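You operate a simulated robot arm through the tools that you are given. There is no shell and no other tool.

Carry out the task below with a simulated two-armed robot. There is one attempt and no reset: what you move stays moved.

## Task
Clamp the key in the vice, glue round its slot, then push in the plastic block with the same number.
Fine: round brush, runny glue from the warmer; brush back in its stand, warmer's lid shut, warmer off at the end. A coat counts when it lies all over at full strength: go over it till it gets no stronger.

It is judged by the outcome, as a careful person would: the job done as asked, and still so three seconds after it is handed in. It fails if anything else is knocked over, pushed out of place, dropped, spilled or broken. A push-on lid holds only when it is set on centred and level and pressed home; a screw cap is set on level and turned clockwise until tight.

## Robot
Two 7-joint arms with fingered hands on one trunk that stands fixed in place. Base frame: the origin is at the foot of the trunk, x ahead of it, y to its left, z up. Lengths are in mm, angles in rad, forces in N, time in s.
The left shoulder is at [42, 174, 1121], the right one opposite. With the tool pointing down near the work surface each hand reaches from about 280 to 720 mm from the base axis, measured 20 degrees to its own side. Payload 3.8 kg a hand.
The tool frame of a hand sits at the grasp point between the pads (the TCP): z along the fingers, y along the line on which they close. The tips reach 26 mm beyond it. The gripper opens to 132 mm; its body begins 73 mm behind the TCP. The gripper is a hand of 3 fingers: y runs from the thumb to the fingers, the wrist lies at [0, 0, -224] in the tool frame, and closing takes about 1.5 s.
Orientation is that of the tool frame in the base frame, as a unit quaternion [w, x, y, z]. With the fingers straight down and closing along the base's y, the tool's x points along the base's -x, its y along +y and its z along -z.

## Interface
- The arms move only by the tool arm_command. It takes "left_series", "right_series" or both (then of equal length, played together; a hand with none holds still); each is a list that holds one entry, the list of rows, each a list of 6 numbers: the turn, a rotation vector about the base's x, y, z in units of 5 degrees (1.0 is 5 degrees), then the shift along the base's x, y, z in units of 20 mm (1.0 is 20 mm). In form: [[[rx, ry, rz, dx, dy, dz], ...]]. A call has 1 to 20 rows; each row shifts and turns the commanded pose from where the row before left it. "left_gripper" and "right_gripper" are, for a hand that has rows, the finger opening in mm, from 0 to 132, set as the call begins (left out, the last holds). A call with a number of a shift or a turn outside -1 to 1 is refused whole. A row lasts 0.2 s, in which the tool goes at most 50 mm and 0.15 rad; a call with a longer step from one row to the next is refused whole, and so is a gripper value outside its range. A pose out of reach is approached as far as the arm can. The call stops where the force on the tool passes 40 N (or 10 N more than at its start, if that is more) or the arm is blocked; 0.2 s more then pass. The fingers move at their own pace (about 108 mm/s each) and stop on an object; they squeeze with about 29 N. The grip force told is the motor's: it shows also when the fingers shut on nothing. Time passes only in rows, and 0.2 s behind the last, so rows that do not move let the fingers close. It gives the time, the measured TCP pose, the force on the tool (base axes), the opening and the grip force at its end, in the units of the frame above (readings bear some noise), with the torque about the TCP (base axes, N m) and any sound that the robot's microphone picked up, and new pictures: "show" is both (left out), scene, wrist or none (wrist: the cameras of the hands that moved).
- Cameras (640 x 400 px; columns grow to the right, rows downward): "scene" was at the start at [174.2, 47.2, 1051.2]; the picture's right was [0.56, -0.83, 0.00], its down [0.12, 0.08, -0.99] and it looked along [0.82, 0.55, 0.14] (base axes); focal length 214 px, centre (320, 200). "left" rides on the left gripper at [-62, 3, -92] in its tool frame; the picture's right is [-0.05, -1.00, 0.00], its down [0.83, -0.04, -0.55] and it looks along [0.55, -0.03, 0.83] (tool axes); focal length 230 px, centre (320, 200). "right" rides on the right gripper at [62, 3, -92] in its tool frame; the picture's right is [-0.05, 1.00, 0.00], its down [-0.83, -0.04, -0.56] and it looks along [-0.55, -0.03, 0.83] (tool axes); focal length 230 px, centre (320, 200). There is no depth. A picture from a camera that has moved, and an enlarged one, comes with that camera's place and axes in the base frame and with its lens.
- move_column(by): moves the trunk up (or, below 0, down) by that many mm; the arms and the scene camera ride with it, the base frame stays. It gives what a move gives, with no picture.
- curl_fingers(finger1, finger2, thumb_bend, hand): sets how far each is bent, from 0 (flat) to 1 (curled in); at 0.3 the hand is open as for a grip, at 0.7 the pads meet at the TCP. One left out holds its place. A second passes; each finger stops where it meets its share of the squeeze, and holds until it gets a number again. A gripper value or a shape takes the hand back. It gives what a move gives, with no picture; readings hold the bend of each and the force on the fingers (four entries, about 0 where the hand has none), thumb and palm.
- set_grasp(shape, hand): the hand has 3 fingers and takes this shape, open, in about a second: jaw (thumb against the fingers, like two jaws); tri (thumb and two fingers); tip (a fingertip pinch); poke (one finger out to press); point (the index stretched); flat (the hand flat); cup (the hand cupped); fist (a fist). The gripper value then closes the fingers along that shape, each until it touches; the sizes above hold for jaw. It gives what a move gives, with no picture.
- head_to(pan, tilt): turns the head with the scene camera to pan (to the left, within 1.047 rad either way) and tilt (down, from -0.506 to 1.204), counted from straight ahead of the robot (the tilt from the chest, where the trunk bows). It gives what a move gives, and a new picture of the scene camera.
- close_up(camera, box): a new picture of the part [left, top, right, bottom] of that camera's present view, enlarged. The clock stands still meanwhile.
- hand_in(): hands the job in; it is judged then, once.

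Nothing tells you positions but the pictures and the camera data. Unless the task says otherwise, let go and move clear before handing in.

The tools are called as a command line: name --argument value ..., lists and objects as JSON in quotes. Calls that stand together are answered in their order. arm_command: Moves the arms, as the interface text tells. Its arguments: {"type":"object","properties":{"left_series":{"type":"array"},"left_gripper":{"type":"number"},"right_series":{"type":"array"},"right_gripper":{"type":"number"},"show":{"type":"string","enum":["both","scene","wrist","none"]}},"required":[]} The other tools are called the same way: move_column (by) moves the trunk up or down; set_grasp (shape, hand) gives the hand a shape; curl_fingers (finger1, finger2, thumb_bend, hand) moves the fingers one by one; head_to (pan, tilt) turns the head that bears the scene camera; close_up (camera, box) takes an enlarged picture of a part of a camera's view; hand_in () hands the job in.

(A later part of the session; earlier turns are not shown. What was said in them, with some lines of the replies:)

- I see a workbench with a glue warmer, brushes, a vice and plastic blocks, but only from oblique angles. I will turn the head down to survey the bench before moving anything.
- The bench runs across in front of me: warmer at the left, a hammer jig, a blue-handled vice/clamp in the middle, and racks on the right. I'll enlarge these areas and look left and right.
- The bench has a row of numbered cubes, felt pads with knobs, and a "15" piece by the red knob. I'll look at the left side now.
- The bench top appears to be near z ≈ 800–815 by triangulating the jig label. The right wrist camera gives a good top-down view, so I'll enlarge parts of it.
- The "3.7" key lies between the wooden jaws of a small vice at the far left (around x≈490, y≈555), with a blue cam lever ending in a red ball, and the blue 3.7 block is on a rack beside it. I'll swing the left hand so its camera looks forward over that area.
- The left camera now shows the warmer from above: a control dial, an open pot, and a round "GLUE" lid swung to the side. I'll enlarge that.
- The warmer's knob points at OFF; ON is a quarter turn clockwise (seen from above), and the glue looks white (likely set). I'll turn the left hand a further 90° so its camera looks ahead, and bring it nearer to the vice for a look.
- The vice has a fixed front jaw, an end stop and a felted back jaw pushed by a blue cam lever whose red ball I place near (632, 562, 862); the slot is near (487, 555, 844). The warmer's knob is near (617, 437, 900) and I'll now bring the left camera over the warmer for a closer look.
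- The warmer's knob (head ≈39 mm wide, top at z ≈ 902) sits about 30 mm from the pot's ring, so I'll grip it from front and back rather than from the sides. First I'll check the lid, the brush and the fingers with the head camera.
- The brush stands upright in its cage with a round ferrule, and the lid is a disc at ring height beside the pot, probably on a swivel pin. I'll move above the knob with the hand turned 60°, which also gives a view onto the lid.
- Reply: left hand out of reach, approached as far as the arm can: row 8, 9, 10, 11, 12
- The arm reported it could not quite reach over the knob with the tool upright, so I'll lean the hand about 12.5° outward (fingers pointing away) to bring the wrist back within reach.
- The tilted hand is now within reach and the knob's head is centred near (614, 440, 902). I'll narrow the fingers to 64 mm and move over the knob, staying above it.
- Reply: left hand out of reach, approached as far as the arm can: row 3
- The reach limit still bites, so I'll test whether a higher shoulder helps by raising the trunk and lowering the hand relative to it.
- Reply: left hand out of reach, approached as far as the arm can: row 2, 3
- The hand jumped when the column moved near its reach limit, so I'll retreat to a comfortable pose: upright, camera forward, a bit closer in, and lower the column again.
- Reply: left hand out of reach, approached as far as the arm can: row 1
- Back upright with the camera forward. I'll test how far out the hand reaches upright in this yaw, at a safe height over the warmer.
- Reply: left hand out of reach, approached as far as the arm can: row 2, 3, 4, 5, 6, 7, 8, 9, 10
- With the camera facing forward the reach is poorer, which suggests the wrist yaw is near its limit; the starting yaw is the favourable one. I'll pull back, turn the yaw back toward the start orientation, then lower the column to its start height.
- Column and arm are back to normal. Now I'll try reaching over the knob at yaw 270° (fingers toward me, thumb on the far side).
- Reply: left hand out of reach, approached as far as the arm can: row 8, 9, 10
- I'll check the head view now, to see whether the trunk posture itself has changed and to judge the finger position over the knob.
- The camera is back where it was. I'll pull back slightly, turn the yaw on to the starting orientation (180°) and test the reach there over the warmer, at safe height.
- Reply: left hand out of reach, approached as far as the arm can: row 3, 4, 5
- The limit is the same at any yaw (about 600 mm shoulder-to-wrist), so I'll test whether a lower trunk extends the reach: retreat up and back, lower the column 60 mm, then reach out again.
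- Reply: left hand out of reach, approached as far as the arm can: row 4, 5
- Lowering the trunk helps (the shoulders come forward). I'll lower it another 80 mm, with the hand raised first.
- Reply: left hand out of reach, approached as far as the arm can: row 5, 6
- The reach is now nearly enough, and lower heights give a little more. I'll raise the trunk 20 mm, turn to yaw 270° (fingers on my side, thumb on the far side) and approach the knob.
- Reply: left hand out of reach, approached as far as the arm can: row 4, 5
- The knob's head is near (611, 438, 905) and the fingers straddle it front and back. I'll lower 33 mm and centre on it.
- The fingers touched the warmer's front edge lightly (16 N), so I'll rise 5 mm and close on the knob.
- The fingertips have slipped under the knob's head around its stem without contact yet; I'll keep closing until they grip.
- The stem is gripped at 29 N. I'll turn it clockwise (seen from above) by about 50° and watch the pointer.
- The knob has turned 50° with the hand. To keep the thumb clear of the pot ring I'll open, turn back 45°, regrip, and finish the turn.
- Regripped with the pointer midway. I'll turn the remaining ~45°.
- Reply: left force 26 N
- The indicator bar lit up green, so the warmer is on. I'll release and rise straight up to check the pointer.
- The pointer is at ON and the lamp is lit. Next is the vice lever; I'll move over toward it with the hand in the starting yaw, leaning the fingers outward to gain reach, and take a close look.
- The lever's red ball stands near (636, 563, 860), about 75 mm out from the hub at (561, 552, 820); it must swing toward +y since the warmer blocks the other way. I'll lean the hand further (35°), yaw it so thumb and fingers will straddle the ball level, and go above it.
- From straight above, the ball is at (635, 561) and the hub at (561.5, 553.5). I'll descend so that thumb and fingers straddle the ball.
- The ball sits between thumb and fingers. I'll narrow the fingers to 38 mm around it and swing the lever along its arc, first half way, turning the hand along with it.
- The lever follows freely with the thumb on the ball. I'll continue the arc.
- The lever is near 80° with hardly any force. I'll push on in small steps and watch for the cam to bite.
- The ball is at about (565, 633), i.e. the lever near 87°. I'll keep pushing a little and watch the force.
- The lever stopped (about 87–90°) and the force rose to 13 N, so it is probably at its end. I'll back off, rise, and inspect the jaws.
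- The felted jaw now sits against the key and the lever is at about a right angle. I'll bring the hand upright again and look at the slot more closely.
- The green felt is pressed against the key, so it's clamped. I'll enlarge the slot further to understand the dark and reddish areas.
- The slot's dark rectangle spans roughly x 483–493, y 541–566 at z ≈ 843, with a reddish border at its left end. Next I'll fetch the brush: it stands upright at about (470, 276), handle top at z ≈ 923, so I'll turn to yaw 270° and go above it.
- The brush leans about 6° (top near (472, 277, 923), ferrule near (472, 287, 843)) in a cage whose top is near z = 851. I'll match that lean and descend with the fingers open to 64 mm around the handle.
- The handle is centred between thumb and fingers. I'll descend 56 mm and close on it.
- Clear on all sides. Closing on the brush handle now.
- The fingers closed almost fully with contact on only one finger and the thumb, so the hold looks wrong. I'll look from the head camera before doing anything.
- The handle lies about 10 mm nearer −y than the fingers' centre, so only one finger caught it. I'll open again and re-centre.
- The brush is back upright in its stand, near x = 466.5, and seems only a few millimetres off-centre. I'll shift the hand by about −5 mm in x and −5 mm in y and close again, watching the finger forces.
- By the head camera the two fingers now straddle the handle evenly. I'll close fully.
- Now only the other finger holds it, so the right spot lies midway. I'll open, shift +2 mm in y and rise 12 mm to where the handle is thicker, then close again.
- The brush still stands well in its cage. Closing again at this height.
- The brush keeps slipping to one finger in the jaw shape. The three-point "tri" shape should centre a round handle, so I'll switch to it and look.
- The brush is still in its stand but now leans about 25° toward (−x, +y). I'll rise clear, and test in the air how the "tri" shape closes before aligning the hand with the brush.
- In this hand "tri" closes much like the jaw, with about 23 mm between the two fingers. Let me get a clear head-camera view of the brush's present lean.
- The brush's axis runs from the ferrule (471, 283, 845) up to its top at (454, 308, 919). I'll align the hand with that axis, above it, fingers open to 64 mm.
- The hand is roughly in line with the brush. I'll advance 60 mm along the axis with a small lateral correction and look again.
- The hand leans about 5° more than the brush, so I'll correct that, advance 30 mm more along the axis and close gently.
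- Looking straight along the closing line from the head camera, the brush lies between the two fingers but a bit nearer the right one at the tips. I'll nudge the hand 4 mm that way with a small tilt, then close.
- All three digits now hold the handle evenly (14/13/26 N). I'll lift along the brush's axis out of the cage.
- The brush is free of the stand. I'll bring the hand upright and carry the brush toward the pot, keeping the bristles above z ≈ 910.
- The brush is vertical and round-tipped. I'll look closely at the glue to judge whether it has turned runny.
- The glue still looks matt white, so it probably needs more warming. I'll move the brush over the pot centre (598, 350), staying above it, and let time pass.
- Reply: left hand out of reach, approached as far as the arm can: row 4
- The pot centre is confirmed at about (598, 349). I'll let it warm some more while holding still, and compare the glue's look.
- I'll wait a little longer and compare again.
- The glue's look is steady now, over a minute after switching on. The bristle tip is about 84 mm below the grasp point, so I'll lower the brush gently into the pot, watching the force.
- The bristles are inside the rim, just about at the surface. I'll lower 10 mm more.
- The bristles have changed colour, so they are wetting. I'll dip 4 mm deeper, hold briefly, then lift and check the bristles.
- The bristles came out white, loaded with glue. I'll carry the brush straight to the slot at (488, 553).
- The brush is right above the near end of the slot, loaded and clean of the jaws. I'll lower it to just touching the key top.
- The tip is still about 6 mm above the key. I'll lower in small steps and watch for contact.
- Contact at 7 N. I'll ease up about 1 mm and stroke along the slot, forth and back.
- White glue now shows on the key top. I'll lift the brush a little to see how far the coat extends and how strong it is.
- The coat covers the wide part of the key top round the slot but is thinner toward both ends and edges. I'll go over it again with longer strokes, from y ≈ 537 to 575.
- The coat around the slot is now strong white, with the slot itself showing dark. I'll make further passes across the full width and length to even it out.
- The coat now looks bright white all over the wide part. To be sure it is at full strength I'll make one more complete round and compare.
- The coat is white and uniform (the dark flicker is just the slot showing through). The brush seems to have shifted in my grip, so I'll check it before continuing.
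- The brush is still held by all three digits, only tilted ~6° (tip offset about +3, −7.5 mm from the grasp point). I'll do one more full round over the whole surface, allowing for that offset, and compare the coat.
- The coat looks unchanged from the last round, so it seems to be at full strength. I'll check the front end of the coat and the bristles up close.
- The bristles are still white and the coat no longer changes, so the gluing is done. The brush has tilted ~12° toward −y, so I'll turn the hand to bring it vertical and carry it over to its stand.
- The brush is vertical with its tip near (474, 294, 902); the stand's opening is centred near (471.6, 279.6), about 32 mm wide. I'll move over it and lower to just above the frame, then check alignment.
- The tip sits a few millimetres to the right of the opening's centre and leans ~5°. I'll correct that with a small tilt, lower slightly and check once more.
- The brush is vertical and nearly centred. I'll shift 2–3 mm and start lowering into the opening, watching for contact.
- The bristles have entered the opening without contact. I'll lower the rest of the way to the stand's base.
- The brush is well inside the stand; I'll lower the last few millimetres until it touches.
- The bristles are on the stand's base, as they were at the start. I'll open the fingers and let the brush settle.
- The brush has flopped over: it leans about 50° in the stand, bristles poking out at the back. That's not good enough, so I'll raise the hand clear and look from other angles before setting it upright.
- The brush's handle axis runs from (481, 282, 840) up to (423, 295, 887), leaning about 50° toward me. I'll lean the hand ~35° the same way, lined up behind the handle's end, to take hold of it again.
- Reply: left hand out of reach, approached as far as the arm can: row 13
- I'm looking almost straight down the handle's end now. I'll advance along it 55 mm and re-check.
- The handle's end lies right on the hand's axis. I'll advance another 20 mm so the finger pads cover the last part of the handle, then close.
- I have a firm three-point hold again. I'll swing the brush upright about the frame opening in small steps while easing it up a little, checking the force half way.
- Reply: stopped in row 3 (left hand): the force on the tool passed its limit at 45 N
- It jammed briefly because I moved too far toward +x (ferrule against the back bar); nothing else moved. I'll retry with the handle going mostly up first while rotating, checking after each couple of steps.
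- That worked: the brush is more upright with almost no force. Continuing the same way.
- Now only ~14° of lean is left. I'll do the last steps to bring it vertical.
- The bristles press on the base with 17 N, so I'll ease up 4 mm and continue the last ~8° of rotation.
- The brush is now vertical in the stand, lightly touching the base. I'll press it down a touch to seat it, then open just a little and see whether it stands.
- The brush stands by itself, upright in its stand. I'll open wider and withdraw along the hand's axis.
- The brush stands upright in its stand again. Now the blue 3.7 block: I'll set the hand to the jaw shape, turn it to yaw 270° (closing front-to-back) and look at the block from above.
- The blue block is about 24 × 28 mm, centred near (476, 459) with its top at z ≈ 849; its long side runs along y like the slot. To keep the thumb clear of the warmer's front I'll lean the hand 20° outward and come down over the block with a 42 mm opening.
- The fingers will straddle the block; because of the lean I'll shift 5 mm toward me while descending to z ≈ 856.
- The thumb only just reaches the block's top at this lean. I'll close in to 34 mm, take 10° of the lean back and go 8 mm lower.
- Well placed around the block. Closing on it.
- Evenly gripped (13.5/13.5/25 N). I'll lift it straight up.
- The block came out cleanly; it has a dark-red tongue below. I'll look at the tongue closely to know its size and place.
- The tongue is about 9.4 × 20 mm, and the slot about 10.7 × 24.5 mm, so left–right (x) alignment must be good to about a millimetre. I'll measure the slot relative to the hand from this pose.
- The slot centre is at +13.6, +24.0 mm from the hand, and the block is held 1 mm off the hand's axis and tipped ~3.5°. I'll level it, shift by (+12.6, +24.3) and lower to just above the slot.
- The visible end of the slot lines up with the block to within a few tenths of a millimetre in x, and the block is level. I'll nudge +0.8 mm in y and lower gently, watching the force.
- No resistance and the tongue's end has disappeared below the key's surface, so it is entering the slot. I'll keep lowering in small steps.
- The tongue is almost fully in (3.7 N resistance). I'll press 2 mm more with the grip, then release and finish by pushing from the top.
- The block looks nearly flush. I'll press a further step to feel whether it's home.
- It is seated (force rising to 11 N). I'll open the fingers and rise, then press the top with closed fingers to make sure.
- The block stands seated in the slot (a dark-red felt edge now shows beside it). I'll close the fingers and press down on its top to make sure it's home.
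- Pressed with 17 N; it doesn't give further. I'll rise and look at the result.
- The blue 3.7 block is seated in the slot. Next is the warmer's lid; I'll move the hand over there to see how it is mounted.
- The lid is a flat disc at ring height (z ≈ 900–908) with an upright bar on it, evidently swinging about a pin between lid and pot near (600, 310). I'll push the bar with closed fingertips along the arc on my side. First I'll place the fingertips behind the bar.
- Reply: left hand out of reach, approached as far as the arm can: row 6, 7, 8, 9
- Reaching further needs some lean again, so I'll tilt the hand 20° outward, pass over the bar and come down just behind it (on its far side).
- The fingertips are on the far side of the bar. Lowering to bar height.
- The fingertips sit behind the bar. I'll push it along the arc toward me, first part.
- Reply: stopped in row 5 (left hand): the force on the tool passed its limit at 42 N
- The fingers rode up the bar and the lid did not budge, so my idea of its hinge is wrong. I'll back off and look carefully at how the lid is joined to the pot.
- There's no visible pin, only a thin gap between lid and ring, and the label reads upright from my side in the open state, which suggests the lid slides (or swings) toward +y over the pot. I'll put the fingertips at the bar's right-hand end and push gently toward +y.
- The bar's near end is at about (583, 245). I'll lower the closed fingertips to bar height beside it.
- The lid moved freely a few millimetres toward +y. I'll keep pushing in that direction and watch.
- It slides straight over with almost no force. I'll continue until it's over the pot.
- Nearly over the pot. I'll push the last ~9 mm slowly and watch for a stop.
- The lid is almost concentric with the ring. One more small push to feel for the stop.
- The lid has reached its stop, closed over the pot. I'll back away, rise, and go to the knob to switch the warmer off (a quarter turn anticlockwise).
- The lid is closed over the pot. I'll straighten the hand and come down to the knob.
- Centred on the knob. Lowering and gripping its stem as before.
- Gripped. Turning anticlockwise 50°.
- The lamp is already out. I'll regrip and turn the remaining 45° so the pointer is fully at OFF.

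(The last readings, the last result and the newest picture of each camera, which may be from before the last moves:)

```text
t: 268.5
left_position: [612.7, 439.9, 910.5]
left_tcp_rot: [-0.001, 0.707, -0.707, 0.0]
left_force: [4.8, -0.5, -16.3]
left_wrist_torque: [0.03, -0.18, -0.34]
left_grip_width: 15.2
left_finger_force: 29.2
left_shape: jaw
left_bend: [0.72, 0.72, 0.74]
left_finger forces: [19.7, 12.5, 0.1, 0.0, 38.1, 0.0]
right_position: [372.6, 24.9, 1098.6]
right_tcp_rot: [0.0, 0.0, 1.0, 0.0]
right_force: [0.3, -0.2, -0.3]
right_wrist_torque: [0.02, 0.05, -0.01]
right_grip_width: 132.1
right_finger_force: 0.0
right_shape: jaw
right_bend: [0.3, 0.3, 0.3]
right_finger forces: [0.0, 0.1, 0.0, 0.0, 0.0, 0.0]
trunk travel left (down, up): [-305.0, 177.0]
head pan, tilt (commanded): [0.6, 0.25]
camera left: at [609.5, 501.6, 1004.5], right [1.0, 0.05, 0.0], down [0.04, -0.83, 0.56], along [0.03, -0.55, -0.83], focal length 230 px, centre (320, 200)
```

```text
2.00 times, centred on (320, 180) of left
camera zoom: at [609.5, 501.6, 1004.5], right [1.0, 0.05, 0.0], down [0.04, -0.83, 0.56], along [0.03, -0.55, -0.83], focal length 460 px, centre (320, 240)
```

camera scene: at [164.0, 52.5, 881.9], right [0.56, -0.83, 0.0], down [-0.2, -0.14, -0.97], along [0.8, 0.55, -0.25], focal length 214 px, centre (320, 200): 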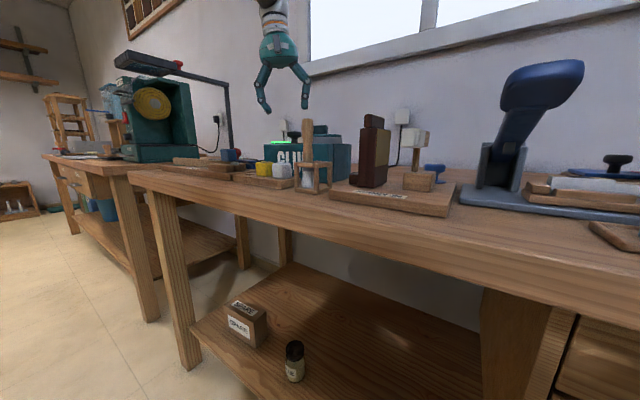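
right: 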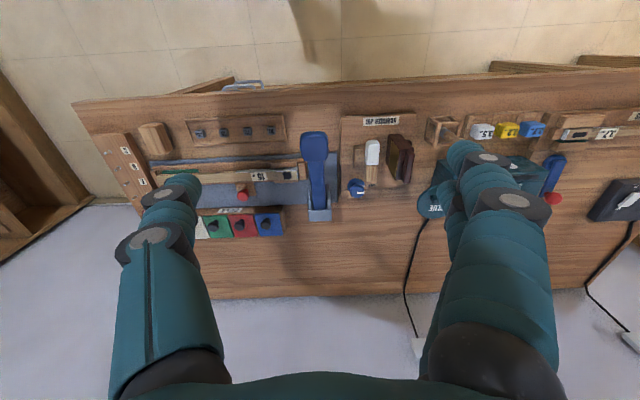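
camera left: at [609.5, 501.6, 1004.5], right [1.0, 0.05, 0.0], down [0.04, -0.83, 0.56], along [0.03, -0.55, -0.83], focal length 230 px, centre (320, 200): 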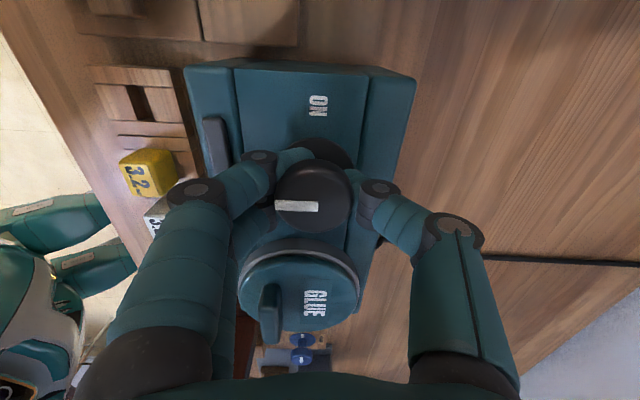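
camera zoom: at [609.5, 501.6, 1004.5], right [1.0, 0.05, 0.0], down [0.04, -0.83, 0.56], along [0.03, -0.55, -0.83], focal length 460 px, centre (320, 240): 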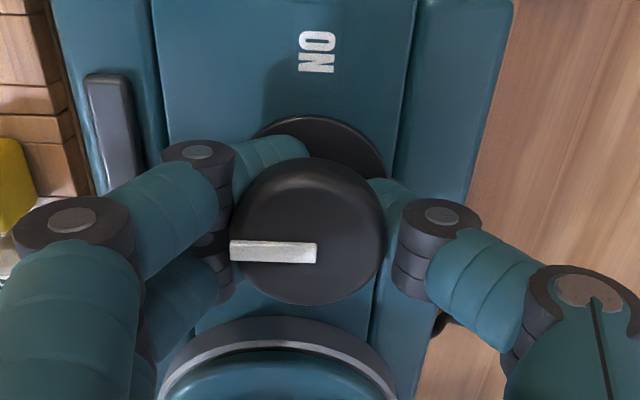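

The pointer is at OFF (at its stop) and the lamp is dark. I'll release, rise and move the hand clear, then check everything.

arm_command --left_series '[[[0, 0, 0, 0, 0, 0], [0, 0, 0, 0, 0, 0], [0, 0, 0, 0, 0, 0], [0, 0, 0, 0, 0, 0], [0, 0, 0, 0, 0, 0], [0, 0, 0, 0, 0, 0.5], [0, 0, 0, 0, 0, 0.7], [0, 0, 0, -0.2, 0, 0.7], [0, 0, 0, -0.5, 0, 0.7], [0, 0, 0, -0.8, 0, 0.7], [0, 0, 0, -0.9, 0, 0.7], [0, 0, 0, -0.9, 0, 0.7], [0, 0, 0, -0.9, 0, 0.7]]]' --left_gripper 72 --show "both"

close_up --camera "left" --box '[240, 0, 480, 240]'

close_up --camera "scene" --box '[180, 100, 420, 220]'

```text
t: 271.3
left_position: [527.1, 440.0, 1021.9]
left_tcp_rot: [0.001, -0.707, 0.707, -0.001]
left_force: [-1.5, -0.3, -0.1]
left_wrist_torque: [-0.02, -0.01, 0.03]
left_grip_width: 71.0
left_finger_force: 0.1
left_shape: jaw
left_bend: [0.72, 0.72, 0.7]
left_finger forces: [0.0, 0.0, 0.1, 0.0, 0.0, 0.1]
right_position: [370.6, 24.9, 1100.0]
right_tcp_rot: [0.0, 0.0, 1.0, 0.0]
right_force: [-0.1, -0.7, 0.8]
right_wrist_torque: [0.01, -0.01, 0.0]
right_grip_width: 131.9
right_finger_force: 0.2
right_shape: jaw
right_bend: [0.3, 0.3, 0.3]
right_finger forces: [0.0, 0.0, 0.1, 0.0, 0.1, 0.0]
trunk travel left (down, up): [-305.0, 177.0]
head pan, tilt (commanded): [0.6, 0.25]
camera scene: at [163.8, 52.4, 881.9], right [0.56, -0.83, 0.0], down [-0.2, -0.14, -0.97], along [0.8, 0.55, -0.25], focal length 214 px, centre (320, 200)
camera left: at [523.4, 501.7, 1114.4], right [1.0, 0.05, 0.0], down [0.04, -0.83, 0.56], along [0.03, -0.55, -0.83], focal length 230 px, centre (320, 200)
```

scene: 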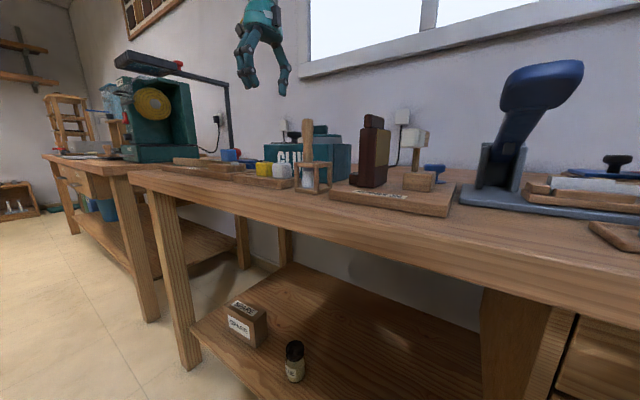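
left: 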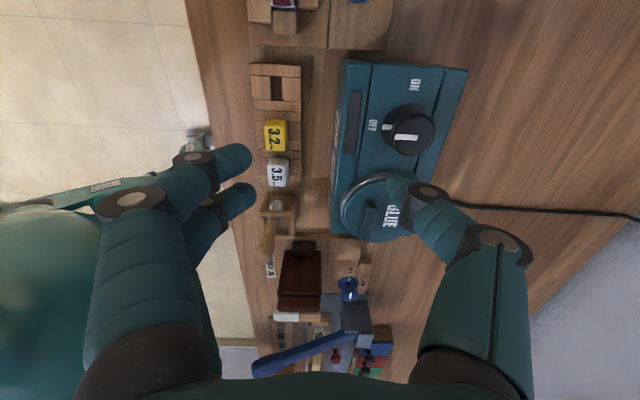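

```text
1.67 times, centred on (360, 120) of left
camera zoom: at [523.4, 501.7, 1114.4], right [1.0, 0.05, 0.0], down [0.04, -0.83, 0.56], along [0.03, -0.55, -0.83], focal length 384 px, centre (253, 333)
```

zoom: 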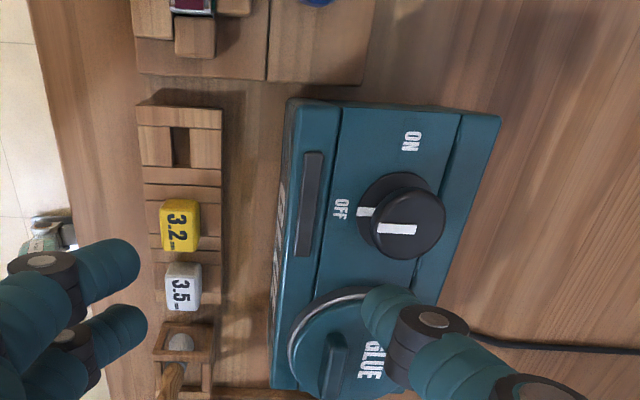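

```text
2.67 times, centred on (300, 160) of scene
camera zoom: at [163.8, 52.4, 881.9], right [0.56, -0.83, 0.0], down [-0.2, -0.14, -0.97], along [0.8, 0.55, -0.25], focal length 572 px, centre (373, 307)
```

zoom: 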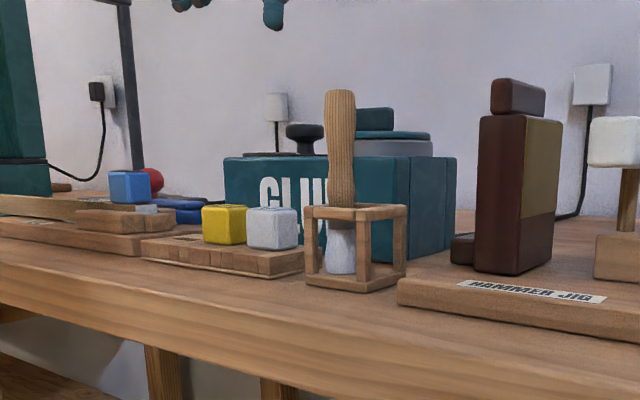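

Warmer off, lid shut, brush upright. I'll take a last careful look at the vice and block from above.

arm_command --left_series '[[[0, 0, 0, -0.3, 0.8, 0], [0, 0, 0, -0.3, 0.8, 0], [0, 0, 0, -0.3, 0.8, 0], [0, 0, 0, -0.3, 0.8, 0], [0, 0, 0, -0.3, 0.8, 0], [0, 0, 0, -0.3, 0.8, 0], [0, 0, 0, -0.3, 0.8, 0]]]' --show "wrist"

close_up --camera "left" --box '[280, 60, 440, 180]'

close_up --camera "scene" --box '[190, 130, 270, 180]'

```text
t: 272.9
left_position: [485.8, 552.2, 1020.6]
left_tcp_rot: [0.001, -0.706, 0.708, -0.001]
left_force: [0.6, -0.6, -0.9]
left_wrist_torque: [-0.02, -0.02, -0.03]
left_grip_width: 71.5
left_finger_force: 0.1
left_shape: jaw
left_bend: [0.72, 0.72, 0.7]
left_finger forces: [0.0, 0.0, 0.0, 0.1, 0.0, 0.1]
right_position: [370.8, 24.3, 1099.9]
right_tcp_rot: [0.0, 0.0, 1.0, 0.0]
right_force: [-0.4, 0.7, -0.2]
right_wrist_torque: [-0.02, 0.01, 0.01]
right_grip_width: 132.0
right_finger_force: 0.0
right_shape: jaw
right_bend: [0.3, 0.3, 0.3]
right_finger forces: [0.0, 0.0, 0.1, 0.0, 0.1, 0.0]
trunk travel left (down, up): [-305.0, 177.0]
head pan, tilt (commanded): [0.6, 0.25]
camera left: at [482.1, 612.7, 1113.6], right [1.0, 0.05, 0.0], down [0.04, -0.83, 0.56], along [0.03, -0.55, -0.83], focal length 230 px, centre (320, 200)
```

left: 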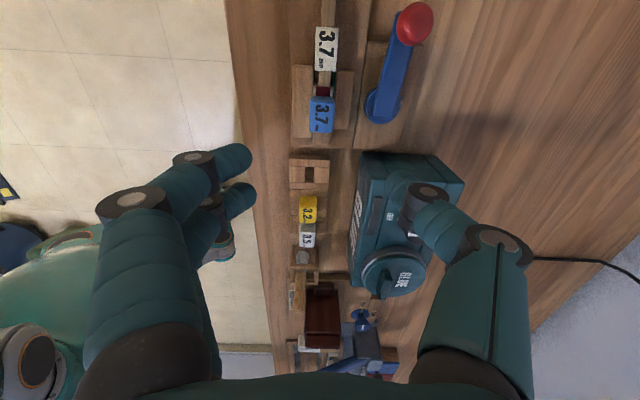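

```text
3.33 times, centred on (360, 120) of left
camera zoom: at [482.1, 612.7, 1113.6], right [1.0, 0.05, 0.0], down [0.04, -0.83, 0.56], along [0.03, -0.55, -0.83], focal length 767 px, centre (187, 467)
```

zoom: 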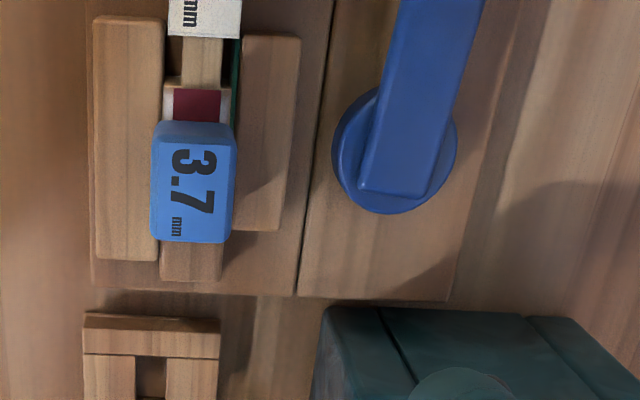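

```text
8.00 times, centred on (230, 155) of scene
camera zoom: at [164.0, 52.6, 881.9], right [0.56, -0.83, 0.0], down [-0.2, -0.14, -0.97], along [0.8, 0.55, -0.25], focal length 1716 px, centre (1040, 560)
```

zoom: 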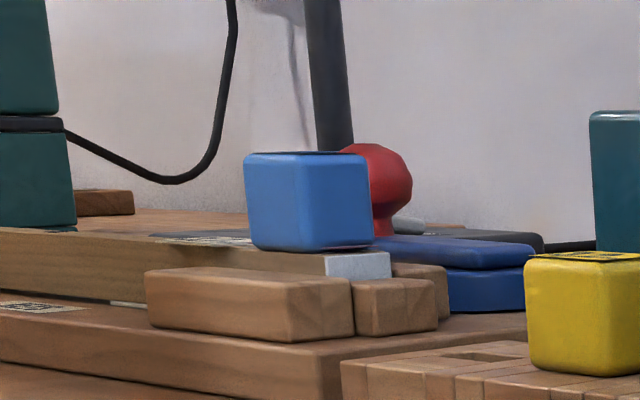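

Everything is in its place: the key is clamped with the lever over, the blue 3.7 block is seated in the glued slot, the brush is upright in its stand, and the lid is shut with the warmer off. Both hands are clear, so I'm handing in.

hand_in

```text
The job is handed in.
```

The job is handed in, and as far as the cameras and force readings show, every part of it is done.

- **Key:** It is clamped in the vice. The lever is over to its stop (about 88°), and the felted jaw is pressed against the key.
- **Glue:** I brushed on warm glue with the round brush in several passes over the whole area round the slot. The last rounds made no visible difference, so I took the coat to be at full strength; I judged this by eye. Near the slot the picture flickered between dark and white, so I could not see that spot as clearly.
- **Block:** The blue 3.7 block is pushed in. I pressed its top with about 17 N and it went no further.
- **Brush:** It is back in its stand and upright. It first toppled to about a 50° lean when I let go. I took hold of it again and set it straight, and it stayed within the stand throughout.
- **Warmer:** The lid is slid shut to its stop. The knob points to OFF and the lamp is out.

In the camera views nothing else appeared knocked over, dropped or out of place. Both hands were clear when I handed in.
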